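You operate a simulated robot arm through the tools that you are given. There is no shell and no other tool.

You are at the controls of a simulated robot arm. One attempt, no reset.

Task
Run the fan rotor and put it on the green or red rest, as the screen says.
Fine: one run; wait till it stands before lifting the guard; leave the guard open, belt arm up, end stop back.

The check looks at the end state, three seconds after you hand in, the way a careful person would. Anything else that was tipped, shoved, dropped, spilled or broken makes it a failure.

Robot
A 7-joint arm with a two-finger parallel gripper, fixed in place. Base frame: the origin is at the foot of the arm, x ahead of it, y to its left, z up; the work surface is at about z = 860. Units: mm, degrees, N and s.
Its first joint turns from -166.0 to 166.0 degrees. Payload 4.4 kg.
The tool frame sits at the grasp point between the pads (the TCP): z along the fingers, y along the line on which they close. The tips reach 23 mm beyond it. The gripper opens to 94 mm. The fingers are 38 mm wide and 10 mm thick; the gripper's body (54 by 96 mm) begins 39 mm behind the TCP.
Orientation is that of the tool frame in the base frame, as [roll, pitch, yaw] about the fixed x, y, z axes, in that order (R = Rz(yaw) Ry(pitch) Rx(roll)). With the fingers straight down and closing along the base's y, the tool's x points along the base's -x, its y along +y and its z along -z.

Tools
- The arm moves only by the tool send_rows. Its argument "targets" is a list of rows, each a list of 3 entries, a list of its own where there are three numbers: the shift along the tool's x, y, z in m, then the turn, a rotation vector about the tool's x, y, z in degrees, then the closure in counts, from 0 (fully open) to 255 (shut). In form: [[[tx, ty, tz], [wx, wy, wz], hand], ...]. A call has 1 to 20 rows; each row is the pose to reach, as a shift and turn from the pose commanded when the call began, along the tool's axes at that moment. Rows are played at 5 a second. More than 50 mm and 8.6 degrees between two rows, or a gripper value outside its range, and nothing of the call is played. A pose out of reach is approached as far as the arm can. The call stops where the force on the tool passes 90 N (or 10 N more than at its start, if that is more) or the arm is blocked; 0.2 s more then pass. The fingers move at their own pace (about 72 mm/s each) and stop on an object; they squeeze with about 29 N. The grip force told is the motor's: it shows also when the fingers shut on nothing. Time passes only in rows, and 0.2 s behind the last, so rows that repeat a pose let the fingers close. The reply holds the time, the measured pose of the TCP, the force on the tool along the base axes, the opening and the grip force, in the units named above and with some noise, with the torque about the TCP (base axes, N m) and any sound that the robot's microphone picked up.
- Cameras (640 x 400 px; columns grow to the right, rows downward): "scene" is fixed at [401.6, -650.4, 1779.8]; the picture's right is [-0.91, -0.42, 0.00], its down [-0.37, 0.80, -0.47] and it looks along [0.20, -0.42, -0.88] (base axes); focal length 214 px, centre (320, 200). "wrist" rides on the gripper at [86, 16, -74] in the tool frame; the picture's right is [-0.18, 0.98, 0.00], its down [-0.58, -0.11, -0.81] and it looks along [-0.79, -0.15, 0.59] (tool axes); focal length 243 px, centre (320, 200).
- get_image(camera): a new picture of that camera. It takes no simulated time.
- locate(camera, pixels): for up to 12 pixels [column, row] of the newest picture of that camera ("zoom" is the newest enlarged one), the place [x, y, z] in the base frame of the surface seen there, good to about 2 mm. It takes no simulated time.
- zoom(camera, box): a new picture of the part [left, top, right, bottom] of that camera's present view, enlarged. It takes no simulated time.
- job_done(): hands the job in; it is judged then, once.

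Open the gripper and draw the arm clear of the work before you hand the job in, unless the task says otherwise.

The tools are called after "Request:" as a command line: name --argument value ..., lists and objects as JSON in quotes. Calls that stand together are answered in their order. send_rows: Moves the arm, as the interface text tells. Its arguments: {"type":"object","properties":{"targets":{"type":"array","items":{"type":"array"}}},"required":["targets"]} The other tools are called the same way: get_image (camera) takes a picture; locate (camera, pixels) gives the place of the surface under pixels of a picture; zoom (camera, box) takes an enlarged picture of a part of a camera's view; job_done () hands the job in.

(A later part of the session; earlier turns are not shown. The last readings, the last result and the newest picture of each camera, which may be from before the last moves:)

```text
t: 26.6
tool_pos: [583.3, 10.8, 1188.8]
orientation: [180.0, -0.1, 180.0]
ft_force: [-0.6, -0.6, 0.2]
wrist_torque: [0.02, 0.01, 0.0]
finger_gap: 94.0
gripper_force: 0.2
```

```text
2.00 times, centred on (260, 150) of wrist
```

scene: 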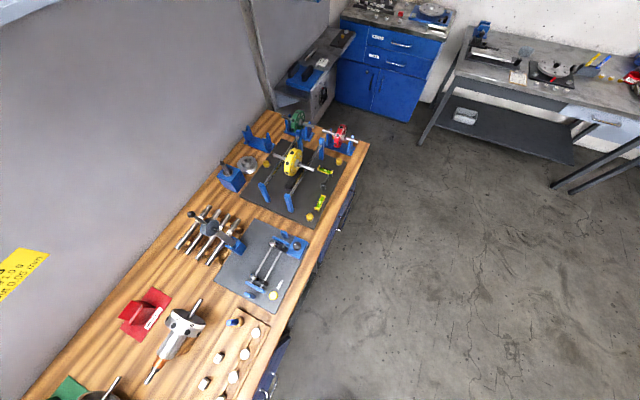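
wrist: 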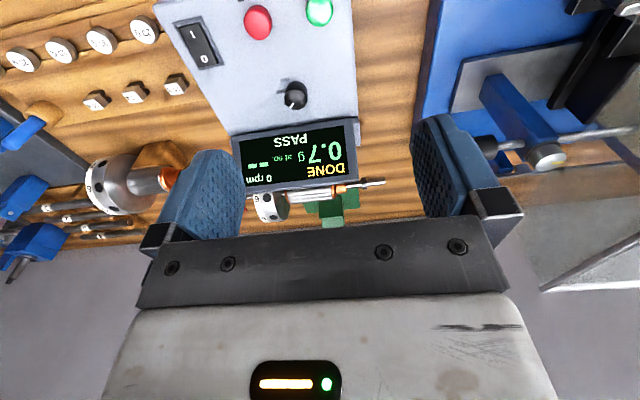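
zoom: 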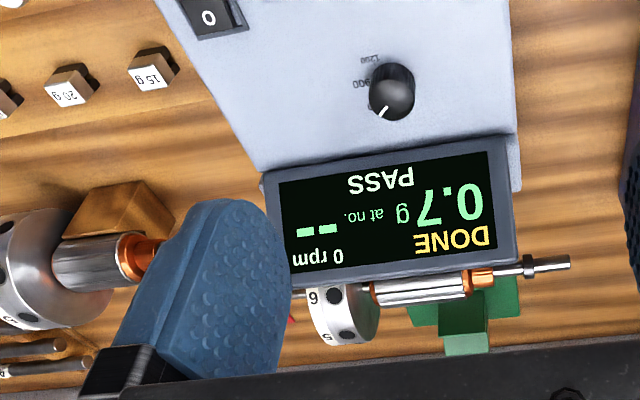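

The first row was just over 50 mm, so nothing moved. I send the same move in smaller steps.

Request:
send_rows --targets '[[[-0.025, 0.01, -0.025], [0, 0, 0], 0], [[-0.05, 0.02, -0.05], [0, 0, 0], 0], [[-0.075, 0.03, -0.075], [0, 0, 0], 0], [[-0.1, 0.04, -0.1], [0, 0, 0], 0], [[-0.125, 0.05, -0.125], [0, 0, 0], 0], [[-0.15, 0.06, -0.15], [0, 0, 0], 0], [[-0.18, 0.06, -0.18], [0, 0, 0], 0], [[-0.18, 0.06, -0.18], [0, 0, 0], 0]]'

Request:
get_image --camera "wrist"

Request:
zoom --camera "wrist" --box '[60, 60, 380, 240]'

```text
t: 28.4
tool_pos: [765.6, 69.5, 1366.1]
orientation: [-180.0, 0.0, -179.9]
ft_force: [0.6, 0.8, -0.1]
wrist_torque: [-0.01, 0.0, 0.02]
finger_gap: 94.1
gripper_force: 0.1
```

```text
taken
```

wrist: 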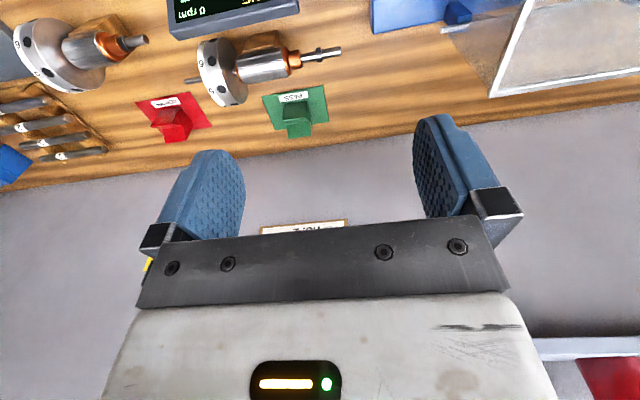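

```text
2.00 times, centred on (220, 150) of wrist
```

zoom: 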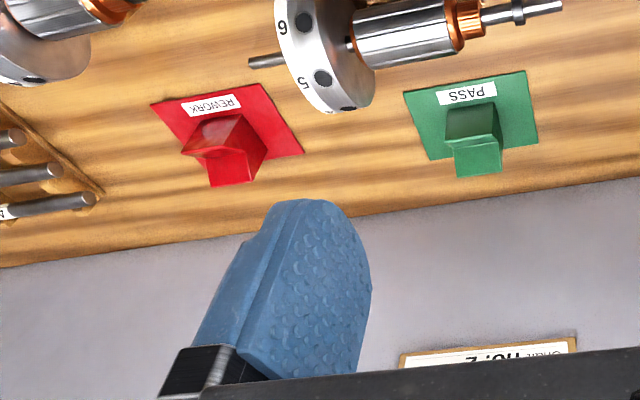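

The PASS rest is a green plate with a small V-block at (297,115). I zoom tighter and locate its corners, plus the armature lying in front of it.

Request:
zoom --camera "wrist" --box '[250, 75, 340, 145]'

Request:
locate --camera "wrist" --pixels '[[264, 99], [324, 86], [328, 120], [280, 138], [285, 105], [305, 102], [309, 122], [310, 134], [290, 135], [298, 112], [296, 103], [299, 130]]'

Request:
locate --camera "wrist" --pixels '[[190, 80], [338, 50], [318, 50], [270, 60], [243, 65], [215, 65], [232, 105], [205, 40], [245, 20], [285, 62], [287, 40]]'

```text
5.71 times, centred on (295, 110) of wrist
```

zoom: 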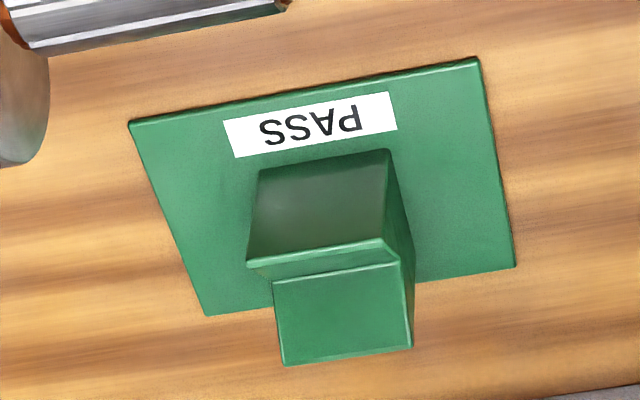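

```text
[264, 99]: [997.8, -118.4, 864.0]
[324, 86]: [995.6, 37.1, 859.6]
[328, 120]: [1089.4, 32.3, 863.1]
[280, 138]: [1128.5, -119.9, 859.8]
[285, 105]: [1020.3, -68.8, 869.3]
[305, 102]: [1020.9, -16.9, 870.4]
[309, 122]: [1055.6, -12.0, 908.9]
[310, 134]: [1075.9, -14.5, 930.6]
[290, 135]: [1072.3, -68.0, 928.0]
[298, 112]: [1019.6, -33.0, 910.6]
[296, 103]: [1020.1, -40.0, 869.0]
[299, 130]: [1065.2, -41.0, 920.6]
```

```text
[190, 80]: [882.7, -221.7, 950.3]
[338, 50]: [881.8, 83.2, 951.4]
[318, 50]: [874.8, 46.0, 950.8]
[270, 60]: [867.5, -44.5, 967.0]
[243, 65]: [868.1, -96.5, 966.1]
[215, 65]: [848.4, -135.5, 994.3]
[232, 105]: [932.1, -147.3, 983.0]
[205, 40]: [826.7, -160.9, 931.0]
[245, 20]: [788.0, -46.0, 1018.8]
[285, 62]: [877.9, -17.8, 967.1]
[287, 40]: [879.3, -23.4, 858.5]
```

The green rest has a V-block with its groove along y, centred near (1050,−41) with ridges at z≈930. Before opening the guard I want a side view of its hinge and the end stop, so I yaw the tool to look along +y.

Request:
send_rows --targets '[[[0, 0, 0], [0, 0, -8.5], 0], [[0, 0, 0], [0, 0, -17], 0], [[0, 0, 0], [0, 0, -25.5], 0], [[0, 0, 0], [0, 0, -34], 0], [[0, 0, 0], [0, 0, -42.5], 0], [[0, 0, 0], [0, 0, -51], 0], [[0, 0, 0], [0, 0, -59.5], 0], [[0, 0, 0], [0, 0, -68], 0], [[0, 0, 0], [0, 0, -76], 0], [[0, 0, 0], [0, 0, -83], 0], [[0, 0, 0], [0, 0, -90], 0], [[0, 0, 0], [0, 0, -90], 0]]'

Request:
get_image --camera "wrist"

```text
t: 31.0
tool_pos: [765.1, 72.4, 1369.2]
orientation: [-180.0, 0.0, -89.9]
ft_force: [-0.4, 0.5, 0.6]
wrist_torque: [-0.01, 0.01, -0.01]
finger_gap: 93.9
gripper_force: 0.2
```

```text
taken
```

wrist: 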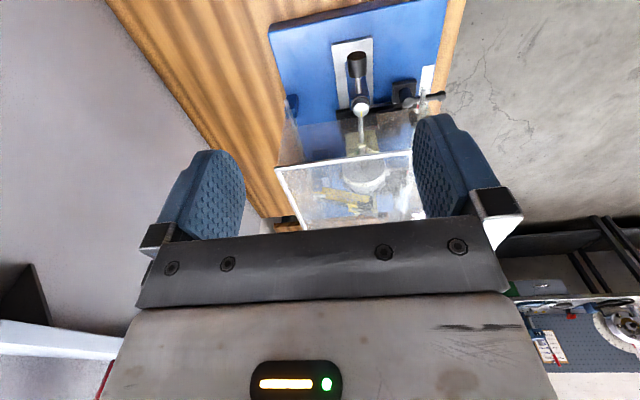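

I can now see the machine's right side; I zoom in and locate guard points to find the hinge.

Request:
zoom --camera "wrist" --box '[240, 20, 460, 240]'

Request:
locate --camera "wrist" --pixels '[[278, 168], [410, 153], [290, 105], [280, 165], [295, 225], [427, 95], [357, 65], [361, 102], [362, 125], [350, 195], [405, 95], [360, 185]]'

```text
1.82 times, centred on (350, 130) of wrist
```

zoom: 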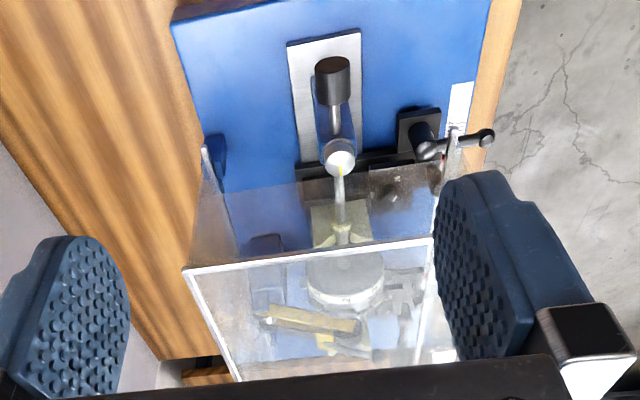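

```text
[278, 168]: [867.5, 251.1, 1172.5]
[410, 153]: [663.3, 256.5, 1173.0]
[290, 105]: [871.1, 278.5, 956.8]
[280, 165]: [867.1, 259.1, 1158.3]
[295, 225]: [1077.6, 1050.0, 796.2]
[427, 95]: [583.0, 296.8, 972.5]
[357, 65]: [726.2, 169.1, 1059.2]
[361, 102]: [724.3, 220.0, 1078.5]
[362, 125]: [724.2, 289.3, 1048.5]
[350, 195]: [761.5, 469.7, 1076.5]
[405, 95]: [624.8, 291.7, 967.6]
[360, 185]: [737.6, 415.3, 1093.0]
```

The guard spans x 607–867, top z 1172. I descend and tilt the camera toward the horizontal for a true side view of hinge, belt arm and end stop.

Request:
send_rows --targets '[[[0.008, 0, 0.038], [0, -5, 0], 0], [[0.016, 0, 0.076], [0, -10, 0], 0], [[0.024, 0, 0.114], [0, -15, 0], 0], [[0.032, 0, 0.152], [0, -20, 0], 0], [[0.04, 0, 0.19], [0, -25, 0], 0], [[0.04, 0, 0.19], [0, -25, 0], 0]]'

Request:
get_image --camera "wrist"

Request:
zoom --camera "wrist" --box '[200, 20, 460, 240]'

```text
t: 32.4
tool_pos: [767.5, 33.0, 1178.7]
orientation: [-179.9, 24.9, -90.0]
ft_force: [0.9, 0.3, -0.9]
wrist_torque: [0.02, -0.02, 0.01]
finger_gap: 94.0
gripper_force: 0.1
```

```text
taken
```

wrist: 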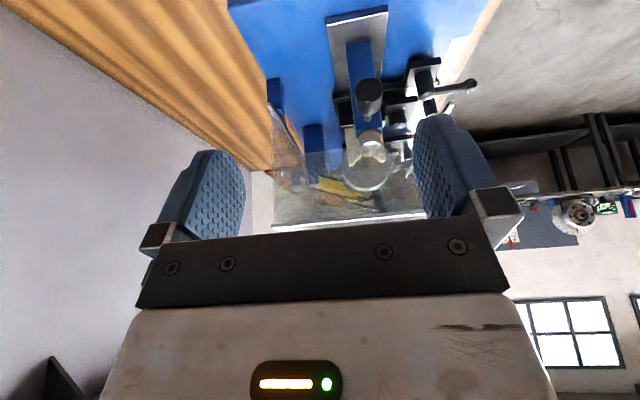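

```text
1.82 times, centred on (330, 130) of wrist
```

zoom: 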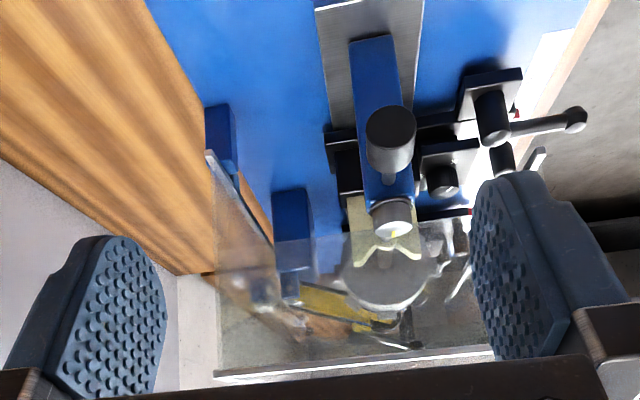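

I zoom in on the rear lower edge of the guard near the blue post, where the hinge must be, and locate points.

Request:
zoom --camera "wrist" --box '[255, 60, 355, 150]'

Request:
locate --camera "zoom" --pixels '[[120, 160], [100, 130], [130, 200], [150, 250], [170, 290], [110, 230], [370, 230], [200, 330], [80, 280], [140, 140], [90, 200]]'

Request:
zoom --camera "wrist" --box '[300, 100, 430, 230]'

```text
4.44 times, centred on (305, 105) of wrist
```

zoom: 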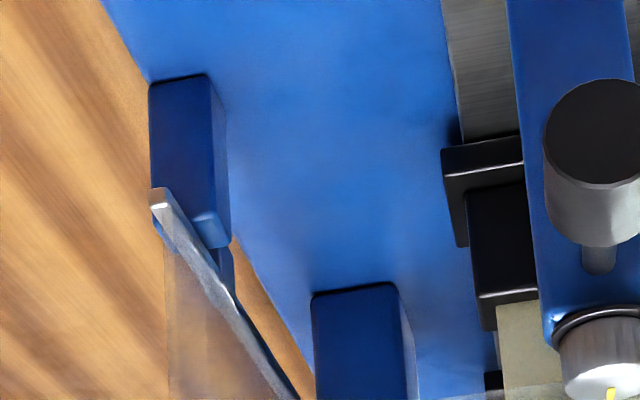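

```text
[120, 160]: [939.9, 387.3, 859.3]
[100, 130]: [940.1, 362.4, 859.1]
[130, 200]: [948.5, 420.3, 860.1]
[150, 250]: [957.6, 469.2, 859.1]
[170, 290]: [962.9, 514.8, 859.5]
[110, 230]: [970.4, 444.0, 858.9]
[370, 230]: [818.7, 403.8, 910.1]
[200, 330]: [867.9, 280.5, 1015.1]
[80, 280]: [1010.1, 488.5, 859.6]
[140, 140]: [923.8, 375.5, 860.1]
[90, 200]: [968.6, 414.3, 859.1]
```

```text
3.08 times, centred on (365, 165) of wrist
```

zoom: 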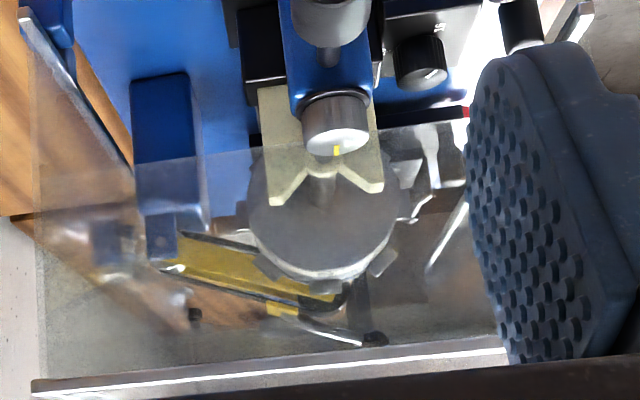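

I locate the guard's rear bar end, the rear post and the belt-arm parts using wrist-picture pixels.

Request:
locate --camera "wrist" --pixels '[[268.6, 105], [269, 107], [275.8, 93.8], [279, 116], [284, 125], [275, 112], [313, 140], [313, 175], [330, 186], [350, 193], [382, 211], [365, 200]]'

Request:
zoom --camera "wrist" --box '[400, 40, 500, 120]'

```text
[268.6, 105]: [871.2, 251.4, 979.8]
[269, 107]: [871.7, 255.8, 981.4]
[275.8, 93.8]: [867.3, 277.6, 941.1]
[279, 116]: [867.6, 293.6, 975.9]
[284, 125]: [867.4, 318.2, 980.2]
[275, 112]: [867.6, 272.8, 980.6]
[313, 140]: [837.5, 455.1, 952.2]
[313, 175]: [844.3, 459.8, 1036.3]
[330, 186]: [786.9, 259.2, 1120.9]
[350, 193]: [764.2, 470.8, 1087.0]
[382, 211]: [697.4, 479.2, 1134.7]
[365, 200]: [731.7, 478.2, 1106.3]
```

```text
5.00 times, centred on (450, 80) of wrist
```

zoom: 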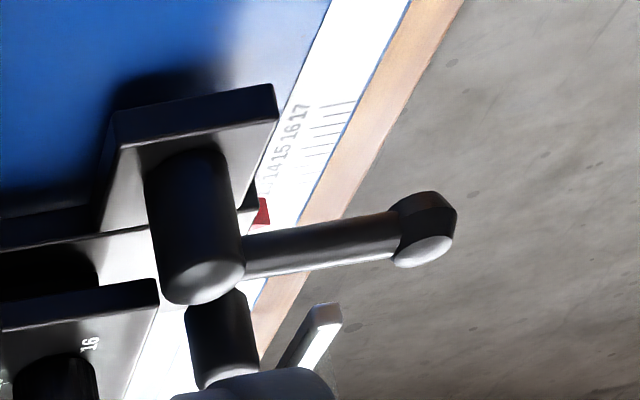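

The guard's rear bar sits at x≈870, z≈980 (hinge side); the belt arm is a yellow lever from a post at x≈840 forward to a black knob at (697,479,1135). I now withdraw to the front and upright the tool, on the way to the guard's handle.

Request:
send_rows --targets '[[[-0.0053, 0.0434, -0.0113], [0, 3.1, 0], 0], [[-0.0106, 0.0868, -0.0227], [0, 6.2, 0], 0], [[-0.0159, 0.1301, -0.034], [0, 9.4, 0], 0], [[-0.0212, 0.1735, -0.0453], [0, 12.5, 0], 0], [[-0.0264, 0.2169, -0.0566], [0, 15.6, 0], 60], [[-0.0317, 0.2603, -0.068], [0, 18.8, 0], 120], [[-0.037, 0.3036, -0.0793], [0, 21.9, 0], 160], [[-0.0423, 0.347, -0.0906], [0, 25, 0], 160], [[-0.0423, 0.347, -0.0906], [0, 25, 0], 160]]'

Request:
get_image --camera "wrist"

```text
t: 34.4
tool_pos: [420.3, 38.0, 1279.6]
orientation: [180.0, 0.0, -90.0]
ft_force: [0.2, -0.6, 1.1]
wrist_torque: [0.02, 0.0, -0.07]
finger_gap: 35.1
gripper_force: 0.1
```

```text
taken
```

wrist: 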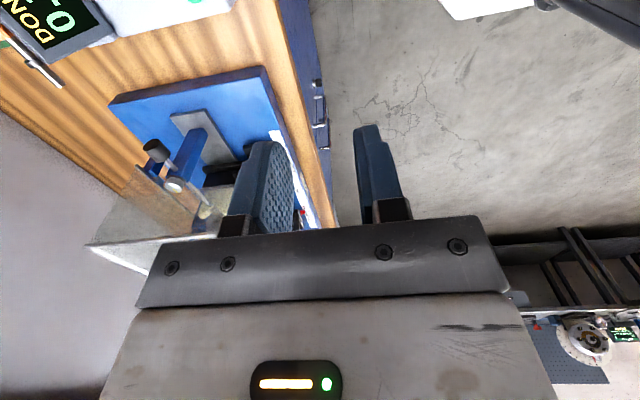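

Gap is 35 mm. I now turn the tool to point forward (65° from vertical) about the y axis while sliding along +y at x=420.

Request:
send_rows --targets '[[[-0.045, 0, 0], [8, 0, 0], 160], [[-0.09, 0, 0], [16, 0, 0], 160], [[-0.135, 0, 0], [24, 0, 0], 160], [[-0.18, 0, 0], [32, 0, 0], 160], [[-0.225, 0, 0], [40, 0, 0], 160], [[-0.27, 0, 0], [48, 0, 0], 160], [[-0.315, 0, 0], [56, 0, 0], 160], [[-0.36, 0, 0], [64, 0, 0], 160], [[-0.36, 0, 0], [65, 0, 0], 160]]'

Request:
get_image --camera "wrist"

```text
t: 36.4
tool_pos: [418.8, 393.5, 1277.6]
orientation: [-115.0, 0.0, -90.1]
ft_force: [-0.8, 0.5, 0.1]
wrist_torque: [-0.02, 0.02, 0.05]
finger_gap: 35.2
gripper_force: 0.2
```

```text
taken
```

wrist: 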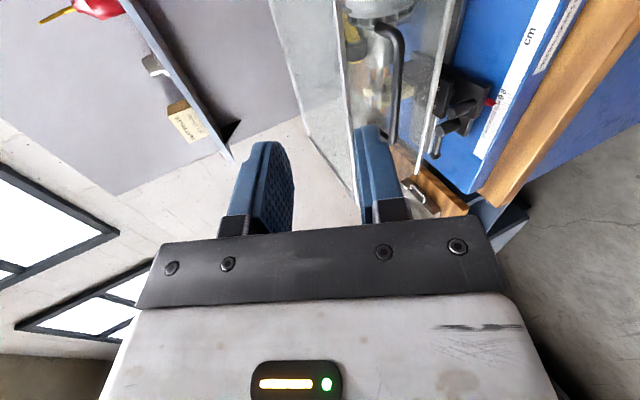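

The pose holds (tool tilted 65° forward). The handle shows at (380–400, 25–140); I zoom and locate it.

Request:
zoom --camera "wrist" --box '[330, 0, 470, 160]'

Request:
locate --camera "wrist" --pixels '[[385, 27], [392, 35], [397, 50], [397, 70], [396, 90], [394, 110], [393, 135], [400, 70], [393, 70], [350, 60], [445, 60], [440, 90]]'

```text
2.50 times, centred on (400, 80) of wrist
```

zoom: 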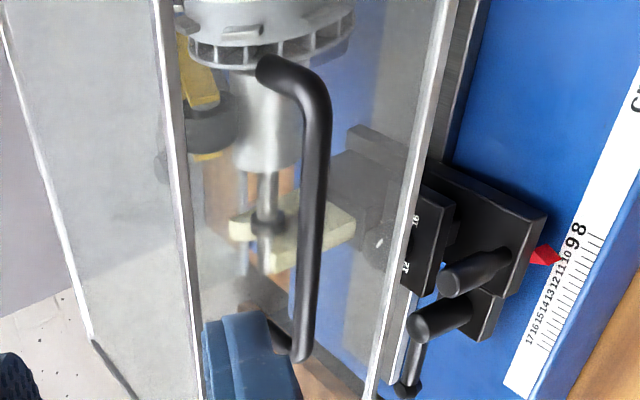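

```text
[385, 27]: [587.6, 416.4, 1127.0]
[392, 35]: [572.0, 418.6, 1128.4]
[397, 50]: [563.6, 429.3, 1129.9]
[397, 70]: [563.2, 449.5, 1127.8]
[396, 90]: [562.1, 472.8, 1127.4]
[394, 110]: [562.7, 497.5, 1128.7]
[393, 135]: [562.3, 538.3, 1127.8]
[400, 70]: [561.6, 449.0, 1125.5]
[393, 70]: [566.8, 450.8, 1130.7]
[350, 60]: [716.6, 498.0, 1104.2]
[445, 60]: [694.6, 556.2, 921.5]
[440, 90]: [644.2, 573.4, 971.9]
```

The bar's centre is about (568, y 415–555, 1124) and 39 mm before the guard face. I move to a standoff 90 mm short of it along the tool axis, with the gap narrowed to ~28 mm.

Request:
send_rows --targets '[[[-0.019, 0.019, 0.0275], [0, 0, 0], 180], [[-0.038, 0.038, 0.055], [0, 0, 0], 180], [[-0.057, 0.057, 0.0825], [0, 0, 0], 180], [[-0.0765, 0.0762, 0.11], [0, 0, 0], 180], [[-0.0765, 0.0762, 0.11], [0, 0, 0], 180], [[-0.0765, 0.0762, 0.11], [0, 0, 0], 180]]'

Request:
get_image --camera "wrist"

```text
t: 37.8
tool_pos: [488.2, 469.1, 1162.2]
orientation: [-114.9, 0.0, -90.0]
ft_force: [0.3, -0.3, -0.4]
wrist_torque: [-0.01, -0.01, 0.03]
finger_gap: 27.5
gripper_force: 0.1
```

```text
taken
```

wrist: 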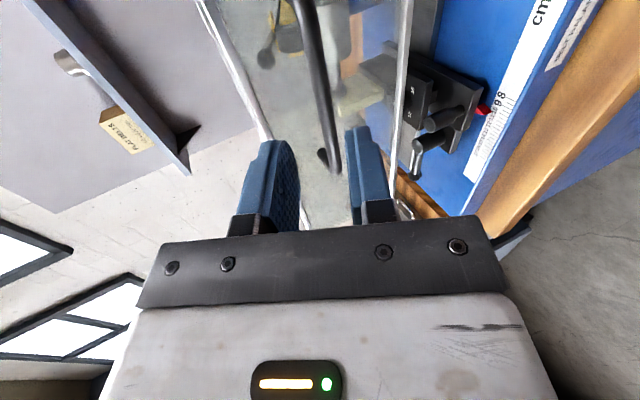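

The bar lies between the fingers' directions in the picture, (300,0)→(335,165). I re-locate the bar to refine before advancing.

Request:
locate --camera "wrist" --pixels '[[310, 30], [318, 30], [302, 30], [321, 70], [326, 110], [331, 150], [320, 156], [240, 80], [400, 80]]'

Request:
zoom --camera "wrist" --box '[220, 0, 420, 240]'

```text
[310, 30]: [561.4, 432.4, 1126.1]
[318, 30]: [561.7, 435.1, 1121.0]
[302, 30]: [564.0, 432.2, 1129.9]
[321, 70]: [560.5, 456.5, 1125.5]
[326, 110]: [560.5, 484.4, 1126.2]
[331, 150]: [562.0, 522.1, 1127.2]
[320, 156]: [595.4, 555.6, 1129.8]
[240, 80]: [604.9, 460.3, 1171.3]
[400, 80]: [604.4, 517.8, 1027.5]
```

```text
1.67 times, centred on (320, 120) of wrist
```

zoom: 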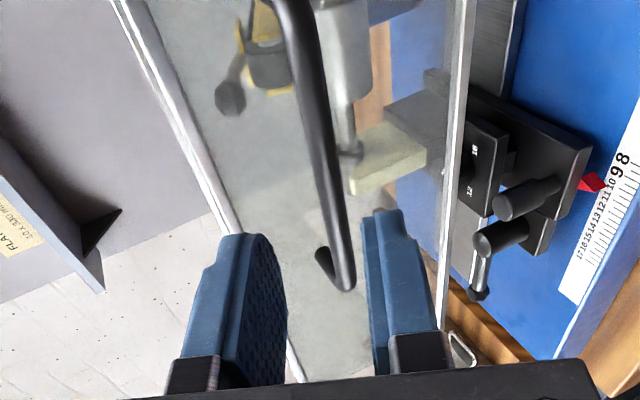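

Bar centre ≈(567,470,1123): 88 mm ahead along the tool axis and nearly centred. I advance 84 mm slowly.

Request:
send_rows --targets '[[[0, 0.001, 0.02], [0, 0, 0], 180], [[0, 0.0015, 0.04], [0, 0, 0], 180], [[0, 0.0017, 0.06], [0, 0, 0], 180], [[0, 0.0017, 0.075], [0, 0, 0], 180], [[0, 0.0017, 0.084], [0, 0, 0], 180], [[0, 0.0017, 0.084], [0, 0, 0], 180]]'

Request:
get_image --camera "wrist"

```text
t: 39.2
tool_pos: [561.2, 469.8, 1124.9]
orientation: [-115.1, 0.0, -90.0]
ft_force: [0.5, 0.1, -0.3]
wrist_torque: [0.01, 0.05, 0.0]
finger_gap: 27.6
gripper_force: 0.0
```

```text
taken
```

wrist: 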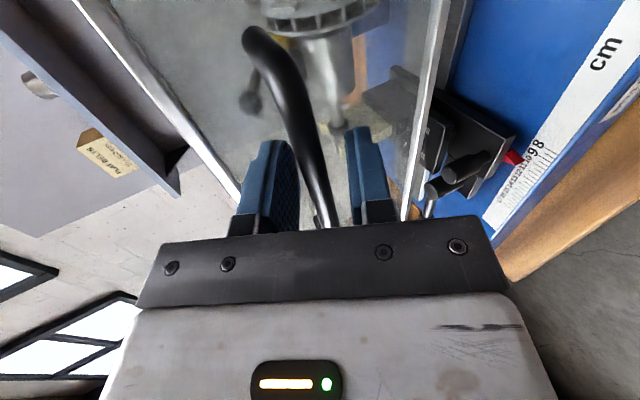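

The bar is caged between the fingers without contact. I begin swinging the guard up around the hinge at about (869,978), the first 25°, watching force.

Request:
send_rows --targets '[[[0, -0.0145, 0.0008], [-0.6, 0, 0], 180], [[0, -0.0289, 0.0016], [-1.1, 0, 0], 180], [[0, -0.0434, 0.0037], [-1.7, 0, 0], 180], [[0, -0.0578, 0.0057], [-2.2, 0, 0], 180], [[0, -0.072, 0.009], [-2.8, 0, 0], 180], [[0, -0.0862, 0.0123], [-3.3, 0, 0], 180], [[0, -0.1, 0.0168], [-3.9, 0, 0], 180], [[0, -0.1141, 0.0213], [-4.4, 0, 0], 180], [[0, -0.1276, 0.0271], [-5, 0, 0], 180], [[0, -0.141, 0.0329], [-5.5, 0, 0], 180]]'

Request:
get_image --camera "wrist"

```text
t: 41.4
tool_pos: [649.6, 468.3, 1238.6]
orientation: [-120.5, 0.0, -90.0]
ft_force: [-0.2, 0.3, -1.8]
wrist_torque: [-0.02, -0.02, 0.05]
finger_gap: 28.3
gripper_force: 0.6
```

```text
taken
```

wrist: 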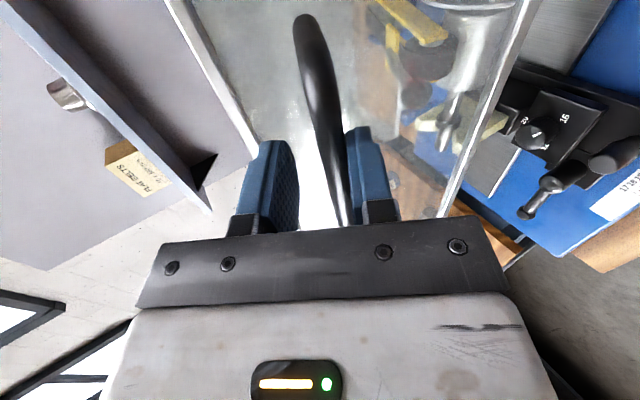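

The guard has swung up about 25° with only ~2 N; the bar rests on the lower finger. I check where the bar now is to verify the hinge estimate.

Request:
locate --camera "wrist" --pixels '[[315, 60], [325, 110], [331, 150], [308, 25], [230, 80], [505, 60]]'

```text
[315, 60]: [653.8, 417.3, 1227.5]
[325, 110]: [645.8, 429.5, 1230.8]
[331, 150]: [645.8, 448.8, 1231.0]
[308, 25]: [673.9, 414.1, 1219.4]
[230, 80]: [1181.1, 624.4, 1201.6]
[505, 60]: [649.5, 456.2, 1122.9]
```

The geometry agrees with the hinge estimate within a few millimetres. I continue the swing to about 60°.

Request:
send_rows --targets '[[[0, -0.0135, 0.0056], [-0.6, 0, 0], 180], [[0, -0.0269, 0.0112], [-1.1, 0, 0], 180], [[0, -0.0399, 0.0179], [-1.7, 0, 0], 180], [[0, -0.0528, 0.0247], [-2.2, 0, 0], 180], [[0, -0.0652, 0.0326], [-2.8, 0, 0], 180], [[0, -0.0775, 0.0405], [-3.3, 0, 0], 180], [[0, -0.0891, 0.0494], [-3.9, 0, 0], 180], [[0, -0.1006, 0.0583], [-4.4, 0, 0], 180], [[0, -0.1114, 0.0682], [-5, 0, 0], 180], [[0, -0.1221, 0.0781], [-5.5, 0, 0], 180], [[0, -0.132, 0.0889], [-6.1, 0, 0], 180], [[0, -0.1418, 0.0997], [-6.6, 0, 0], 180], [[0, -0.1507, 0.1113], [-7.2, 0, 0], 180], [[0, -0.1596, 0.1229], [-7.7, 0, 0], 180]]'

Request:
get_image --camera "wrist"

Request:
get_image --camera "scene"

```text
t: 44.4
tool_pos: [839.3, 469.9, 1314.1]
orientation: [-128.3, 0.0, -90.1]
ft_force: [1.2, 0.5, 0.2]
wrist_torque: [0.03, -0.03, -0.03]
finger_gap: 28.3
gripper_force: 0.9
```

```text
taken
```

wrist: 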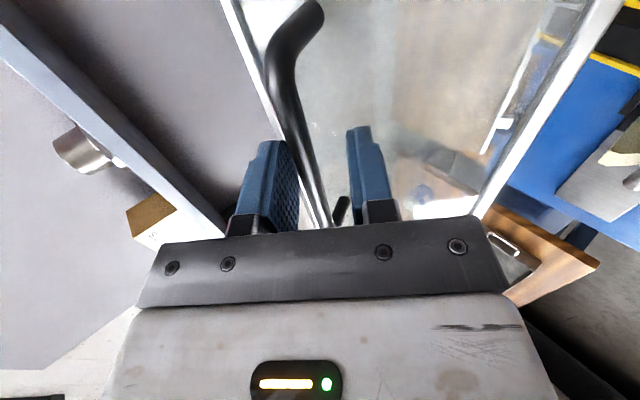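

```text
taken
```

scene: 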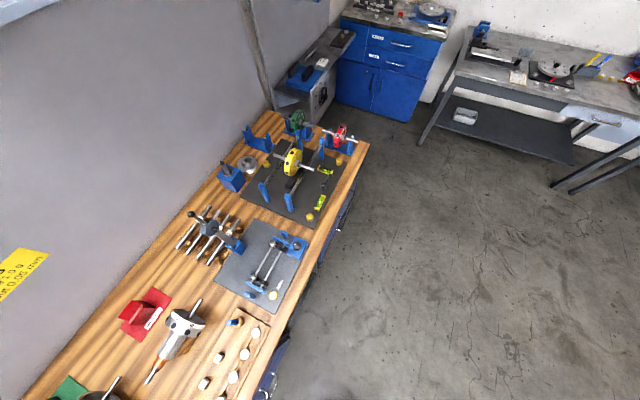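

The guard has passed over centre: the bar now leans on the far finger (left in the picture, at (290,120)). I locate the bar and continue lowering it gently backward.

Request:
locate --camera "wrist" --pixels '[[290, 100], [300, 150], [280, 60], [320, 10], [240, 40], [560, 110], [100, 100], [40, 60]]'

```text
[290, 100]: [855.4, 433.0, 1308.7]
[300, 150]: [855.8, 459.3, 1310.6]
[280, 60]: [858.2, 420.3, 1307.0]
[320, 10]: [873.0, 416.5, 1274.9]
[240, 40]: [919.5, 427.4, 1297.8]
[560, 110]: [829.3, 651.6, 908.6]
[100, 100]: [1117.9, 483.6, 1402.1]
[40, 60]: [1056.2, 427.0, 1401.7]
```

Bar centre is ≈(861,1307), i.e. the guard is at ≈63°. I continue to about 80°, in small steps.

Request:
send_rows --targets '[[[0, -0.0095, 0.0111], [-0.6, 0, 0], 180], [[0, -0.0189, 0.0223], [-1.1, 0, 0], 180], [[0, -0.0273, 0.0343], [-1.7, 0, 0], 180], [[0, -0.0356, 0.0463], [-2.2, 0, 0], 180], [[0, -0.043, 0.0589], [-2.8, 0, 0], 180], [[0, -0.0503, 0.0715], [-3.3, 0, 0], 180], [[0, -0.0565, 0.0848], [-3.9, 0, 0], 180], [[0, -0.0627, 0.098], [-4.4, 0, 0], 180]]'

Request:
get_image --camera "wrist"

Request:
locate --camera "wrist" --pixels '[[290, 100], [300, 150], [310, 180], [320, 120], [330, 150]]'

```text
t: 46.2
tool_pos: [952.6, 468.9, 1304.2]
orientation: [-132.6, 0.0, -89.9]
ft_force: [0.2, -0.2, -0.6]
wrist_torque: [-0.02, 0.01, -0.02]
finger_gap: 27.7
gripper_force: 0.0
```

```text
taken
```

wrist: 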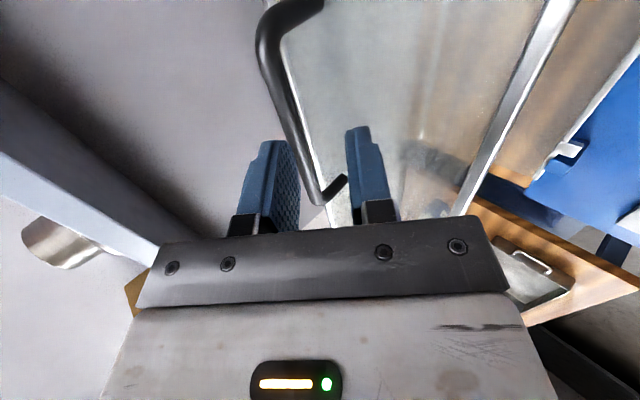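

```text
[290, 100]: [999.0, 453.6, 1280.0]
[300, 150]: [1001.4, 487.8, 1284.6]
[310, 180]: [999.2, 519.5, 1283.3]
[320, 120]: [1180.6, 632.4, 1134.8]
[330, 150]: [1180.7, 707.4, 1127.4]
```

The bar has swung free to its own stop (bar at ≈(1005,1280), guard ≈89° open) and no force acts on the tool. I retreat along the tool axis and check that the guard stays open.

Request:
send_rows --targets '[[[0, 0, -0.03], [0, 0, 0], 180], [[0, 0, -0.07], [0, 0, 0], 180], [[0, 0, -0.11], [0, 0, 0], 180], [[0, 0, -0.15], [0, 0, 0], 180], [[0, 0, -0.19], [0, 0, 0], 180], [[0, 0, -0.19], [0, 0, 0], 180]]'

Request:
get_image --camera "wrist"

Request:
locate --camera "wrist" --pixels '[[290, 100], [300, 150], [320, 100]]'

```text
t: 47.6
tool_pos: [812.0, 469.5, 1433.3]
orientation: [-132.5, 0.1, -90.0]
ft_force: [0.2, 0.2, -0.5]
wrist_torque: [0.0, 0.04, -0.07]
finger_gap: 27.5
gripper_force: 0.1
```

```text
taken
```

wrist: 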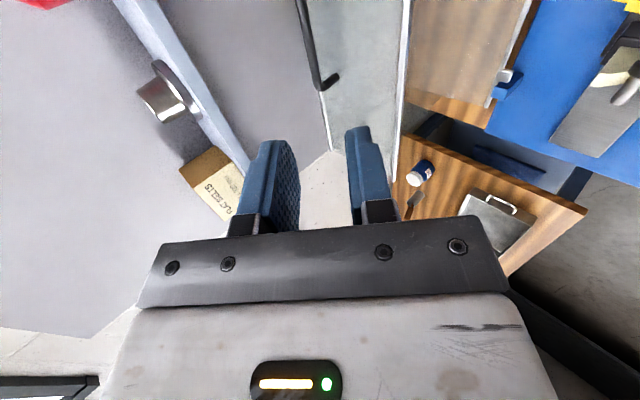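

```text
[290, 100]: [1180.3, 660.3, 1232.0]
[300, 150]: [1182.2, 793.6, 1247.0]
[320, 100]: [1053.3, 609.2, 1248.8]
```

The guard stays open. I bring the tool back to vertical in front of the machine to inspect rotor, belt arm and end stop directly.

Request:
send_rows --targets '[[[0.0025, 0.0297, -0.0287], [-5.94, 0, 0], 100], [[0.005, 0.0594, -0.0575], [-11.88, 0, 0], 50], [[0.0075, 0.0891, -0.0862], [-17.8, 0, 0], 0], [[0.01, 0.1189, -0.1149], [-23.75, 0, 0], 0], [[0.0125, 0.1486, -0.1436], [-29.7, 0, 0], 0], [[0.015, 0.1783, -0.1724], [-35.6, 0, 0], 0], [[0.0175, 0.208, -0.2011], [-41.6, 0, 0], 0], [[0.02, 0.2377, -0.2298], [-47.5, 0, 0], 0], [[0.02, 0.2377, -0.2298], [-47.5, 0, 0], 0]]'

Request:
send_rows --targets '[[[0, 0, 0], [0, 0, 8.5], 0], [[0, 0, 0], [0, 0, 17], 0], [[0, 0, 0], [0, 0, 25.5], 0], [[0, 0, 0], [0, 0, 34], 0], [[0, 0, 0], [0, 0, 42.5], 0], [[0, 0, 0], [0, 0, 51], 0], [[0, 0, 0], [0, 0, 59.5], 0], [[0, 0, 0], [0, 0, 68], 0], [[0, 0, 0], [0, 0, 76], 0], [[0, 0, 0], [0, 0, 83], 0], [[0, 0, 0], [0, 0, 90], 0], [[0, 0, 0], [0, 0, 90], 0]]'

Request:
get_image --camera "wrist"

```text
t: 49.6
tool_pos: [482.2, 449.7, 1413.2]
orientation: [179.8, 0.1, -90.0]
ft_force: [0.3, -0.9, 0.1]
wrist_torque: [0.01, -0.02, 0.01]
finger_gap: 94.0
gripper_force: 0.0
```

```text
t: 52.2
tool_pos: [483.2, 448.8, 1412.6]
orientation: [180.0, -0.1, 179.9]
ft_force: [-1.1, 0.3, -0.4]
wrist_torque: [-0.03, 0.02, -0.05]
finger_gap: 93.6
gripper_force: 0.1
```

```text
taken
```

wrist: 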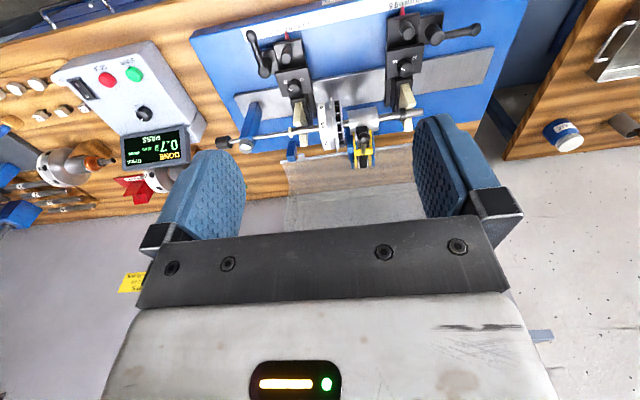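

Now the rotor, supports and belt arm are directly visible around (230–430, 80–170). I zoom in on them.

Request:
zoom --camera "wrist" --box '[280, 50, 440, 180]'

Request:
zoom --camera "wrist" --box '[200, 60, 340, 180]'

Request:
locate --camera "wrist" --pixels '[[326, 122], [333, 120], [342, 118], [327, 145], [365, 117], [347, 118], [378, 116], [362, 132], [400, 113], [424, 110], [300, 130], [318, 128]]'

```text
3.08 times, centred on (360, 115) of wrist
```

zoom: 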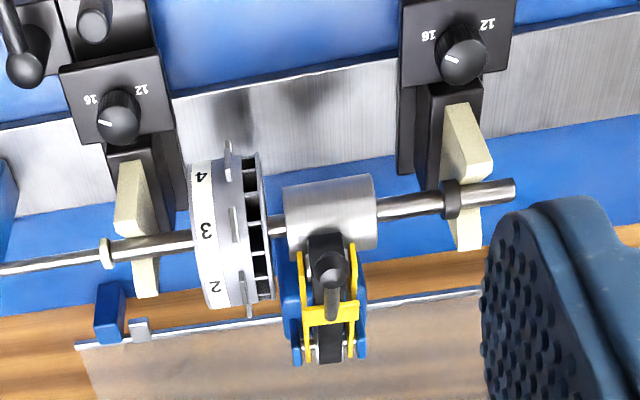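

```text
3.33 times, centred on (270, 120) of wrist
```

zoom: 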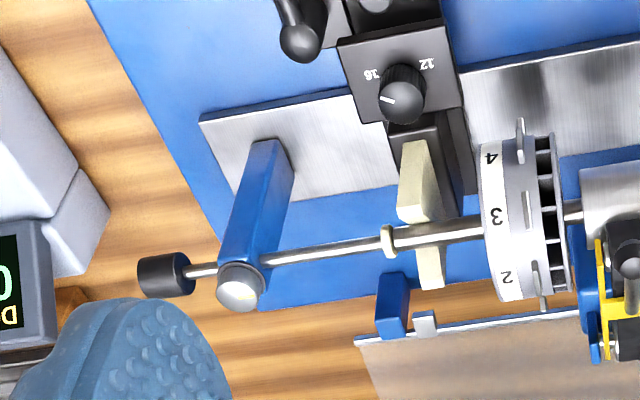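

```text
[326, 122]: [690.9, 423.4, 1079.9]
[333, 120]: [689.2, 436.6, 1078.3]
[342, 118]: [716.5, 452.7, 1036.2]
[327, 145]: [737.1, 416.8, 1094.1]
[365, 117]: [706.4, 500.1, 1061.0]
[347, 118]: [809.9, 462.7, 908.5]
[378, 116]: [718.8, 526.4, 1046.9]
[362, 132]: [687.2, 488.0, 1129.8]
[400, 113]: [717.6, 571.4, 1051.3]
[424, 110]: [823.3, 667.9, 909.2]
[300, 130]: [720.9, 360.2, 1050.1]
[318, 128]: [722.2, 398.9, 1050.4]
```

Everything is clear now: rotor shaft at (≈720, y 345–625, z≈1047), disc y≈413–447, drum y≈460–525, and the belt arm (yellow/black) lying on the drum with its knob at (690,485,1130). I go for a side view of the belt arm to find its pivot.

Request:
send_rows --targets '[[[-0.025, -0.018, 0.008], [0, 0, -8.2], 0], [[-0.05, -0.036, 0.016], [0, 0, -16.4], 0], [[-0.075, -0.054, 0.024], [0, 0, -24.6], 0], [[-0.1, -0.072, 0.032], [0, 0, -32.8], 0], [[-0.125, -0.09, 0.04], [0, 0, -41], 0], [[-0.15, -0.108, 0.048], [0, 0, -49.2], 0], [[-0.175, -0.126, 0.056], [0, 0, -57.4], 0], [[-0.2, -0.144, 0.064], [0, 0, -65.6], 0], [[-0.225, -0.162, 0.072], [0, 0, -73.8], 0], [[-0.25, -0.18, 0.08], [0, 0, -82], 0], [[-0.275, -0.2, 0.09], [0, 0, -90], 0], [[-0.275, -0.2, 0.09], [0, 0, -90], 0]]'

Request:
send_rows --targets '[[[0, 0, 0.025], [0, -5, 0], 0], [[0, 0, 0.05], [0, -10, 0], 0], [[0, 0, 0.075], [0, -15, 0], 0], [[0, 0, 0.1], [0, -20, 0], 0], [[0, 0, 0.12], [0, -25, 0], 0], [[0, 0, 0.12], [0, -25, 0], 0]]'

Request:
get_image --camera "wrist"

```text
t: 54.8
tool_pos: [757.1, 249.9, 1322.8]
orientation: [179.9, 0.0, -89.8]
ft_force: [-1.1, -0.3, 0.0]
wrist_torque: [-0.02, -0.02, -0.02]
finger_gap: 94.3
gripper_force: 0.2
```

```text
t: 56.2
tool_pos: [757.0, 251.4, 1203.3]
orientation: [179.8, 25.0, -90.2]
ft_force: [-0.1, -0.5, -0.8]
wrist_torque: [-0.01, -0.01, -0.02]
finger_gap: 93.7
gripper_force: 0.0
```

```text
taken
```

wrist: 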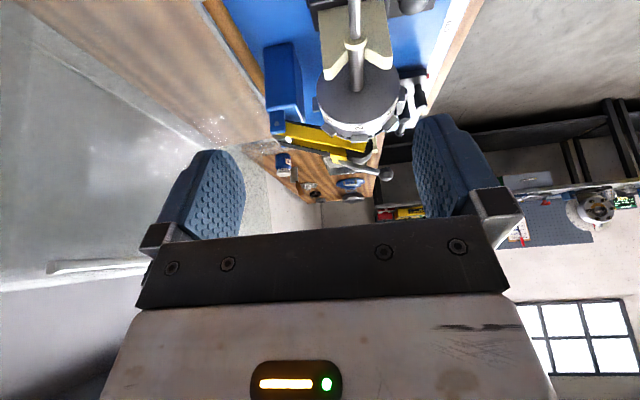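

I zoom on the belt arm in this side view and locate its features.

Request:
zoom --camera "wrist" --box '[245, 20, 425, 200]'

Request:
locate --camera "wrist" --pixels '[[277, 127], [287, 140], [310, 137], [340, 147], [365, 150], [340, 162], [386, 173], [370, 170], [345, 158], [280, 60], [280, 110], [358, 100]]'

```text
2.22 times, centred on (335, 110) of wrist
```

zoom: 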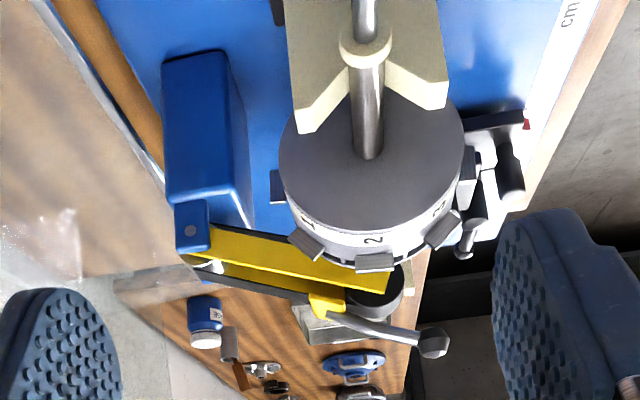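

```text
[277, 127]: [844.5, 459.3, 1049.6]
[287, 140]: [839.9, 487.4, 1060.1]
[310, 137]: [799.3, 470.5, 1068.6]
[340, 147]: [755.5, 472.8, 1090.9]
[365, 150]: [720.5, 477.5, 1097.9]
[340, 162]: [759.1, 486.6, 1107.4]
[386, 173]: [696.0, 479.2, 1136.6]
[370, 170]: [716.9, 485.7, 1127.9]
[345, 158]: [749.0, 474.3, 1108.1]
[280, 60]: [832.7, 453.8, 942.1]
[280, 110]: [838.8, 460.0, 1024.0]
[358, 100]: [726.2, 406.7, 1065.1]
```

The belt arm pivots at about (844,1050) and its lever ball is at about (696,482,1137). I go up, return to yaw 180 (fingers closing along y) so I can pinch that ball from above and pivot it naturally about y.

Request:
send_rows --targets '[[[-0.0106, 0, -0.0227], [0, 6, 0], 0], [[-0.0211, 0, -0.0453], [0, 12, 0], 0], [[-0.0317, 0, -0.068], [0, 18, 0], 0], [[-0.0423, 0, -0.0906], [0, 25, 0], 0], [[-0.0423, 0, -0.0906], [0, 25, 0], 0]]'

Request:
send_rows --targets '[[[-0.018, 0.005, 0], [0, 0, 8.2], 0], [[-0.036, 0.01, 0], [0, 0, 16.4], 0], [[-0.054, 0.015, 0], [0, 0, 24.6], 0], [[-0.072, 0.02, 0], [0, 0, 32.8], 0], [[-0.09, 0.025, 0], [0, 0, 41], 0], [[-0.108, 0.03, 0], [0, 0, 49.2], 40], [[-0.126, 0.04, 0], [0, 0, 57.4], 80], [[-0.144, 0.05, 0], [0, 0, 65.6], 100], [[-0.162, 0.06, 0], [0, 0, 73.8], 100], [[-0.18, 0.07, 0], [0, 0, 82], 100], [[-0.2, 0.08, 0], [0, 0, 90], 100], [[-0.2, 0.08, 0], [0, 0, 90], 100]]'

Request:
get_image --camera "wrist"

```text
t: 57.4
tool_pos: [757.0, 250.1, 1304.7]
orientation: [179.9, -0.1, -90.0]
ft_force: [0.8, -0.5, 0.0]
wrist_torque: [0.02, 0.0, 0.0]
finger_gap: 94.1
gripper_force: 0.0
```

```text
t: 60.0
tool_pos: [679.6, 449.3, 1300.0]
orientation: [-180.0, -0.1, 179.9]
ft_force: [-0.4, 0.2, 1.2]
wrist_torque: [0.0, -0.01, 0.01]
finger_gap: 57.3
gripper_force: 0.1
```

```text
taken
```

wrist: 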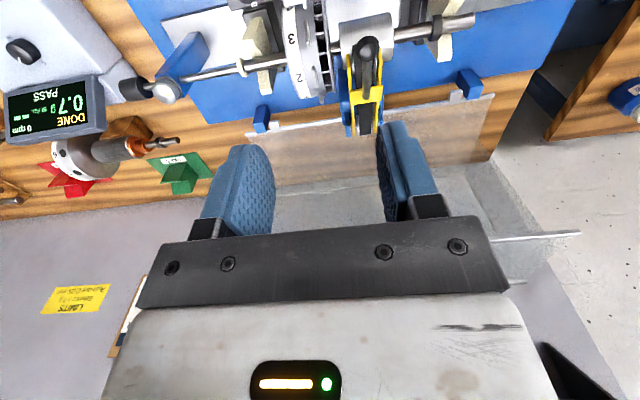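

From here the rotor and belt arm are well visible. I zoom and locate the ball, disc, drum, shaft and supports for exact geometry.

Request:
zoom --camera "wrist" --box '[220, 0, 480, 150]'

Request:
locate --camera "wrist" --pixels '[[367, 46], [367, 40], [360, 47], [374, 47], [366, 70], [352, 25], [383, 20], [342, 20], [392, 18], [410, 32], [437, 27], [470, 20]]'

Request:
locate --camera "wrist" --pixels '[[284, 40], [290, 50], [308, 40], [318, 40], [325, 40], [300, 80], [325, 82], [262, 62], [257, 40], [265, 85], [436, 15], [444, 45]]'

```text
2.46 times, centred on (350, 75) of wrist
```

zoom: 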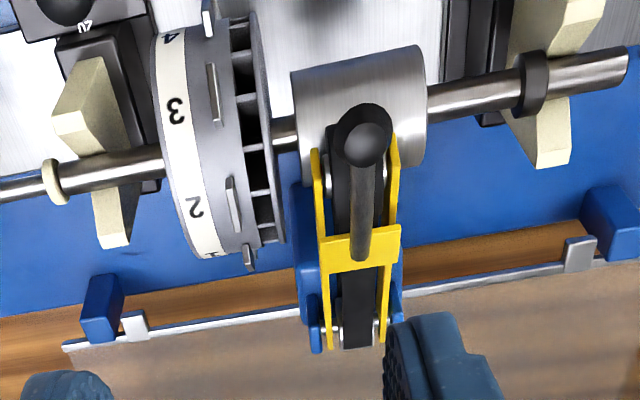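

```text
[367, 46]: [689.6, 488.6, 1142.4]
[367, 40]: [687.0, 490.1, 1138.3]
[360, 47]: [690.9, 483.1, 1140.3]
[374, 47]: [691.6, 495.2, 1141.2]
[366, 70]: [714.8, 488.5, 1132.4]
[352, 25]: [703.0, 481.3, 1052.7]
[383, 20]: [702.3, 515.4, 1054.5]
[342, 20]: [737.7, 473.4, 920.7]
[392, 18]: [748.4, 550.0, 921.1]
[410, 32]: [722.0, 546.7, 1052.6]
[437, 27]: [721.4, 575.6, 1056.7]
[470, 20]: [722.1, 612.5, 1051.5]
```

```text
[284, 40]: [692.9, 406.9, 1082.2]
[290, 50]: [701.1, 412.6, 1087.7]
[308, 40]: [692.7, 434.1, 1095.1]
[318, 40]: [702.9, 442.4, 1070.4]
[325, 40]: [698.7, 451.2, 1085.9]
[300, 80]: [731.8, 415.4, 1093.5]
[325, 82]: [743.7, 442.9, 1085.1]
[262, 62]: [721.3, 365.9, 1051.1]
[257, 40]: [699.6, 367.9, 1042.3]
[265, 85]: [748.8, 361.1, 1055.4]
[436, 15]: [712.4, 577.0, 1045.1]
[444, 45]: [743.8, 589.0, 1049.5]
```

The lever ball's centre is ≈(695,489,1135). I descend with a 57 mm gap so the fingers straddle the ball (tips stay above the disc rim at z≈1095).

Request:
send_rows --targets '[[[-0.0154, 0.0397, 0.015], [0, 0, 0], 100], [[-0.0154, 0.0397, 0.055], [0, 0, 0], 100], [[-0.0154, 0.0397, 0.095], [0, 0, 0], 100], [[-0.0154, 0.0397, 0.13], [0, 0, 0], 100], [[-0.0154, 0.0397, 0.15], [0, 0, 0], 100], [[-0.0154, 0.0397, 0.15], [0, 0, 0], 100]]'

Request:
get_image --camera "wrist"

```text
t: 61.4
tool_pos: [694.2, 488.9, 1150.6]
orientation: [180.0, -0.1, 179.9]
ft_force: [-0.5, -0.9, 0.7]
wrist_torque: [0.02, -0.01, 0.01]
finger_gap: 57.5
gripper_force: 0.0
```

```text
taken
```

wrist: 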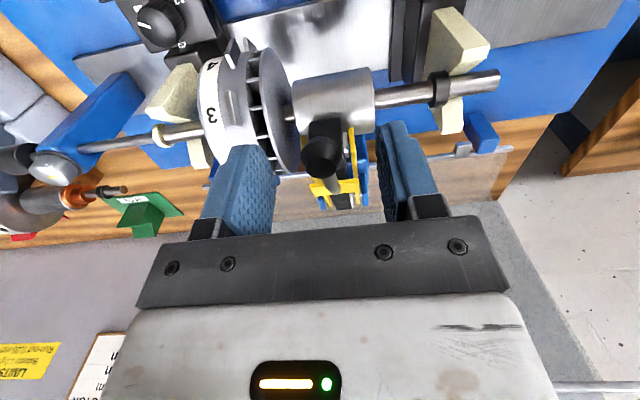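

The ball (320,155) is centred between the fingers. I lower the last 14 mm and close on it.

Request:
send_rows --targets '[[[0, 0, 0.007], [0, 0, 0], 100], [[0, 0, 0.014], [0, 0, 0], 100], [[0, 0, 0.014], [0, 0, 0], 160], [[0, 0, 0.014], [0, 0, 0], 255], [[0, 0, 0.014], [0, 0, 0], 255], [[0, 0, 0.014], [0, 0, 0], 255], [[0, 0, 0.014], [0, 0, 0], 255]]'

Request:
get_image --camera "wrist"

```text
t: 63.0
tool_pos: [693.9, 490.0, 1137.6]
orientation: [180.0, 0.0, 180.0]
ft_force: [-4.3, -12.2, 1.3]
wrist_torque: [-0.08, 0.19, -0.04]
finger_gap: 21.6
gripper_force: 45.0
```

```text
taken
```

wrist: 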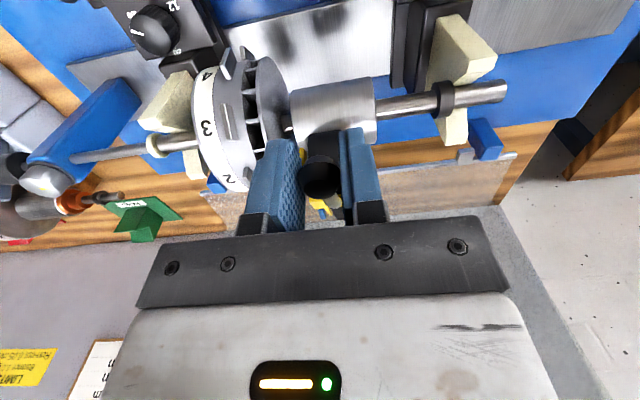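

The ball is gripped (gap 21.6 mm). I ease 1 mm in −y and raise the arm along its arc about (844,1050), first 20°.

Request:
send_rows --targets '[[[0, -0.001, 0], [0, 0, 0], 255], [[-0.0038, -0.001, -0.0065], [0, 0, 0], 255], [[-0.0079, -0.001, -0.0127], [0, 0, 0], 255], [[-0.0125, -0.001, -0.0187], [0, 0, 0], 255], [[-0.0171, -0.001, -0.0247], [0, 0, 0], 255], [[-0.0222, -0.001, -0.0303], [0, 0, 0], 255], [[-0.0272, -0.001, -0.0359], [0, 0, 0], 255], [[-0.0328, -0.001, -0.041], [0, 0, 0], 255], [[-0.0383, -0.001, -0.0461], [0, 0, 0], 255]]'

Request:
get_image --camera "wrist"

```text
t: 65.0
tool_pos: [730.6, 488.6, 1184.2]
orientation: [179.9, -0.1, 180.0]
ft_force: [-12.4, 58.3, -0.8]
wrist_torque: [0.42, 1.3, 0.06]
finger_gap: 21.6
gripper_force: 45.0
```

```text
taken
```

wrist: 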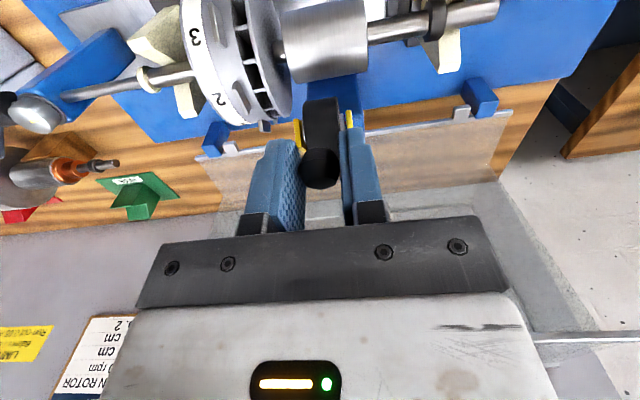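

The belt arm has lifted off the drum, but my 1 mm side step strains the lever (+58 N in y). I take back 0.8 mm and check the force.

Request:
send_rows --targets '[[[0, 0.0004, 0], [0, 0, 0], 255], [[0, 0.0008, 0], [0, 0, 0], 255]]'

```text
t: 65.6
tool_pos: [730.5, 489.1, 1183.8]
orientation: [180.0, -0.1, -180.0]
ft_force: [-11.0, 57.7, 2.6]
wrist_torque: [0.44, 0.69, 0.01]
finger_gap: 21.5
gripper_force: 45.4
```

The force has not changed, so I try a further +1.5 mm in y to see how it responds.

Request:
send_rows --targets '[[[0, 0.0008, 0], [0, 0, 0], 255], [[0, 0.0015, 0], [0, 0, 0], 255], [[0, 0.0015, 0], [0, 0, 0], 255]]'

```text
t: 66.4
tool_pos: [731.7, 490.0, 1185.0]
orientation: [-180.0, -0.1, 179.9]
ft_force: [-5.5, 18.3, 4.1]
wrist_torque: [0.13, -0.04, 0.01]
finger_gap: 21.4
gripper_force: 45.4
```

The force falls to 18 N, so +y is the right way. I add 0.7 mm and continue raising the arm to about 40°.

Request:
send_rows --targets '[[[0, 0.0007, 0], [0, 0, 0], 255], [[-0.006, 0.0007, -0.0047], [0, 0, 0], 255], [[-0.012, 0.0007, -0.0093], [0, 0, 0], 255], [[-0.0183, 0.0007, -0.0135], [0, 0, 0], 255], [[-0.0247, 0.0007, -0.0174], [0, 0, 0], 255], [[-0.0313, 0.0007, -0.021], [0, 0, 0], 255], [[-0.038, 0.0007, -0.0244], [0, 0, 0], 255], [[-0.045, 0.0007, -0.0275], [0, 0, 0], 255], [[-0.052, 0.0007, -0.0303], [0, 0, 0], 255]]'

Request:
get_image --camera "wrist"

```text
t: 68.4
tool_pos: [783.3, 488.5, 1215.6]
orientation: [-179.9, -0.1, -179.9]
ft_force: [-10.0, -14.0, -0.8]
wrist_torque: [-0.13, 1.37, 0.04]
finger_gap: 21.4
gripper_force: 45.1
```

```text
taken
```

wrist: 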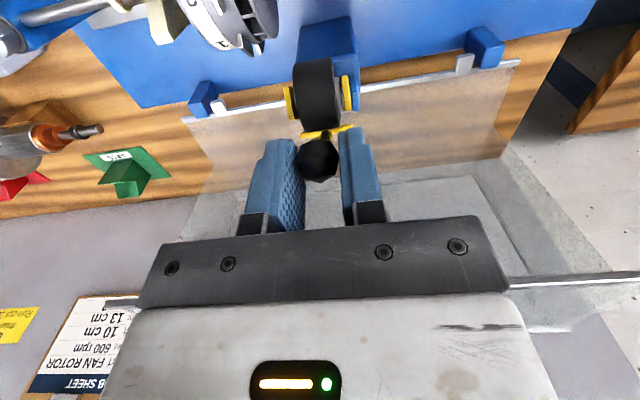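

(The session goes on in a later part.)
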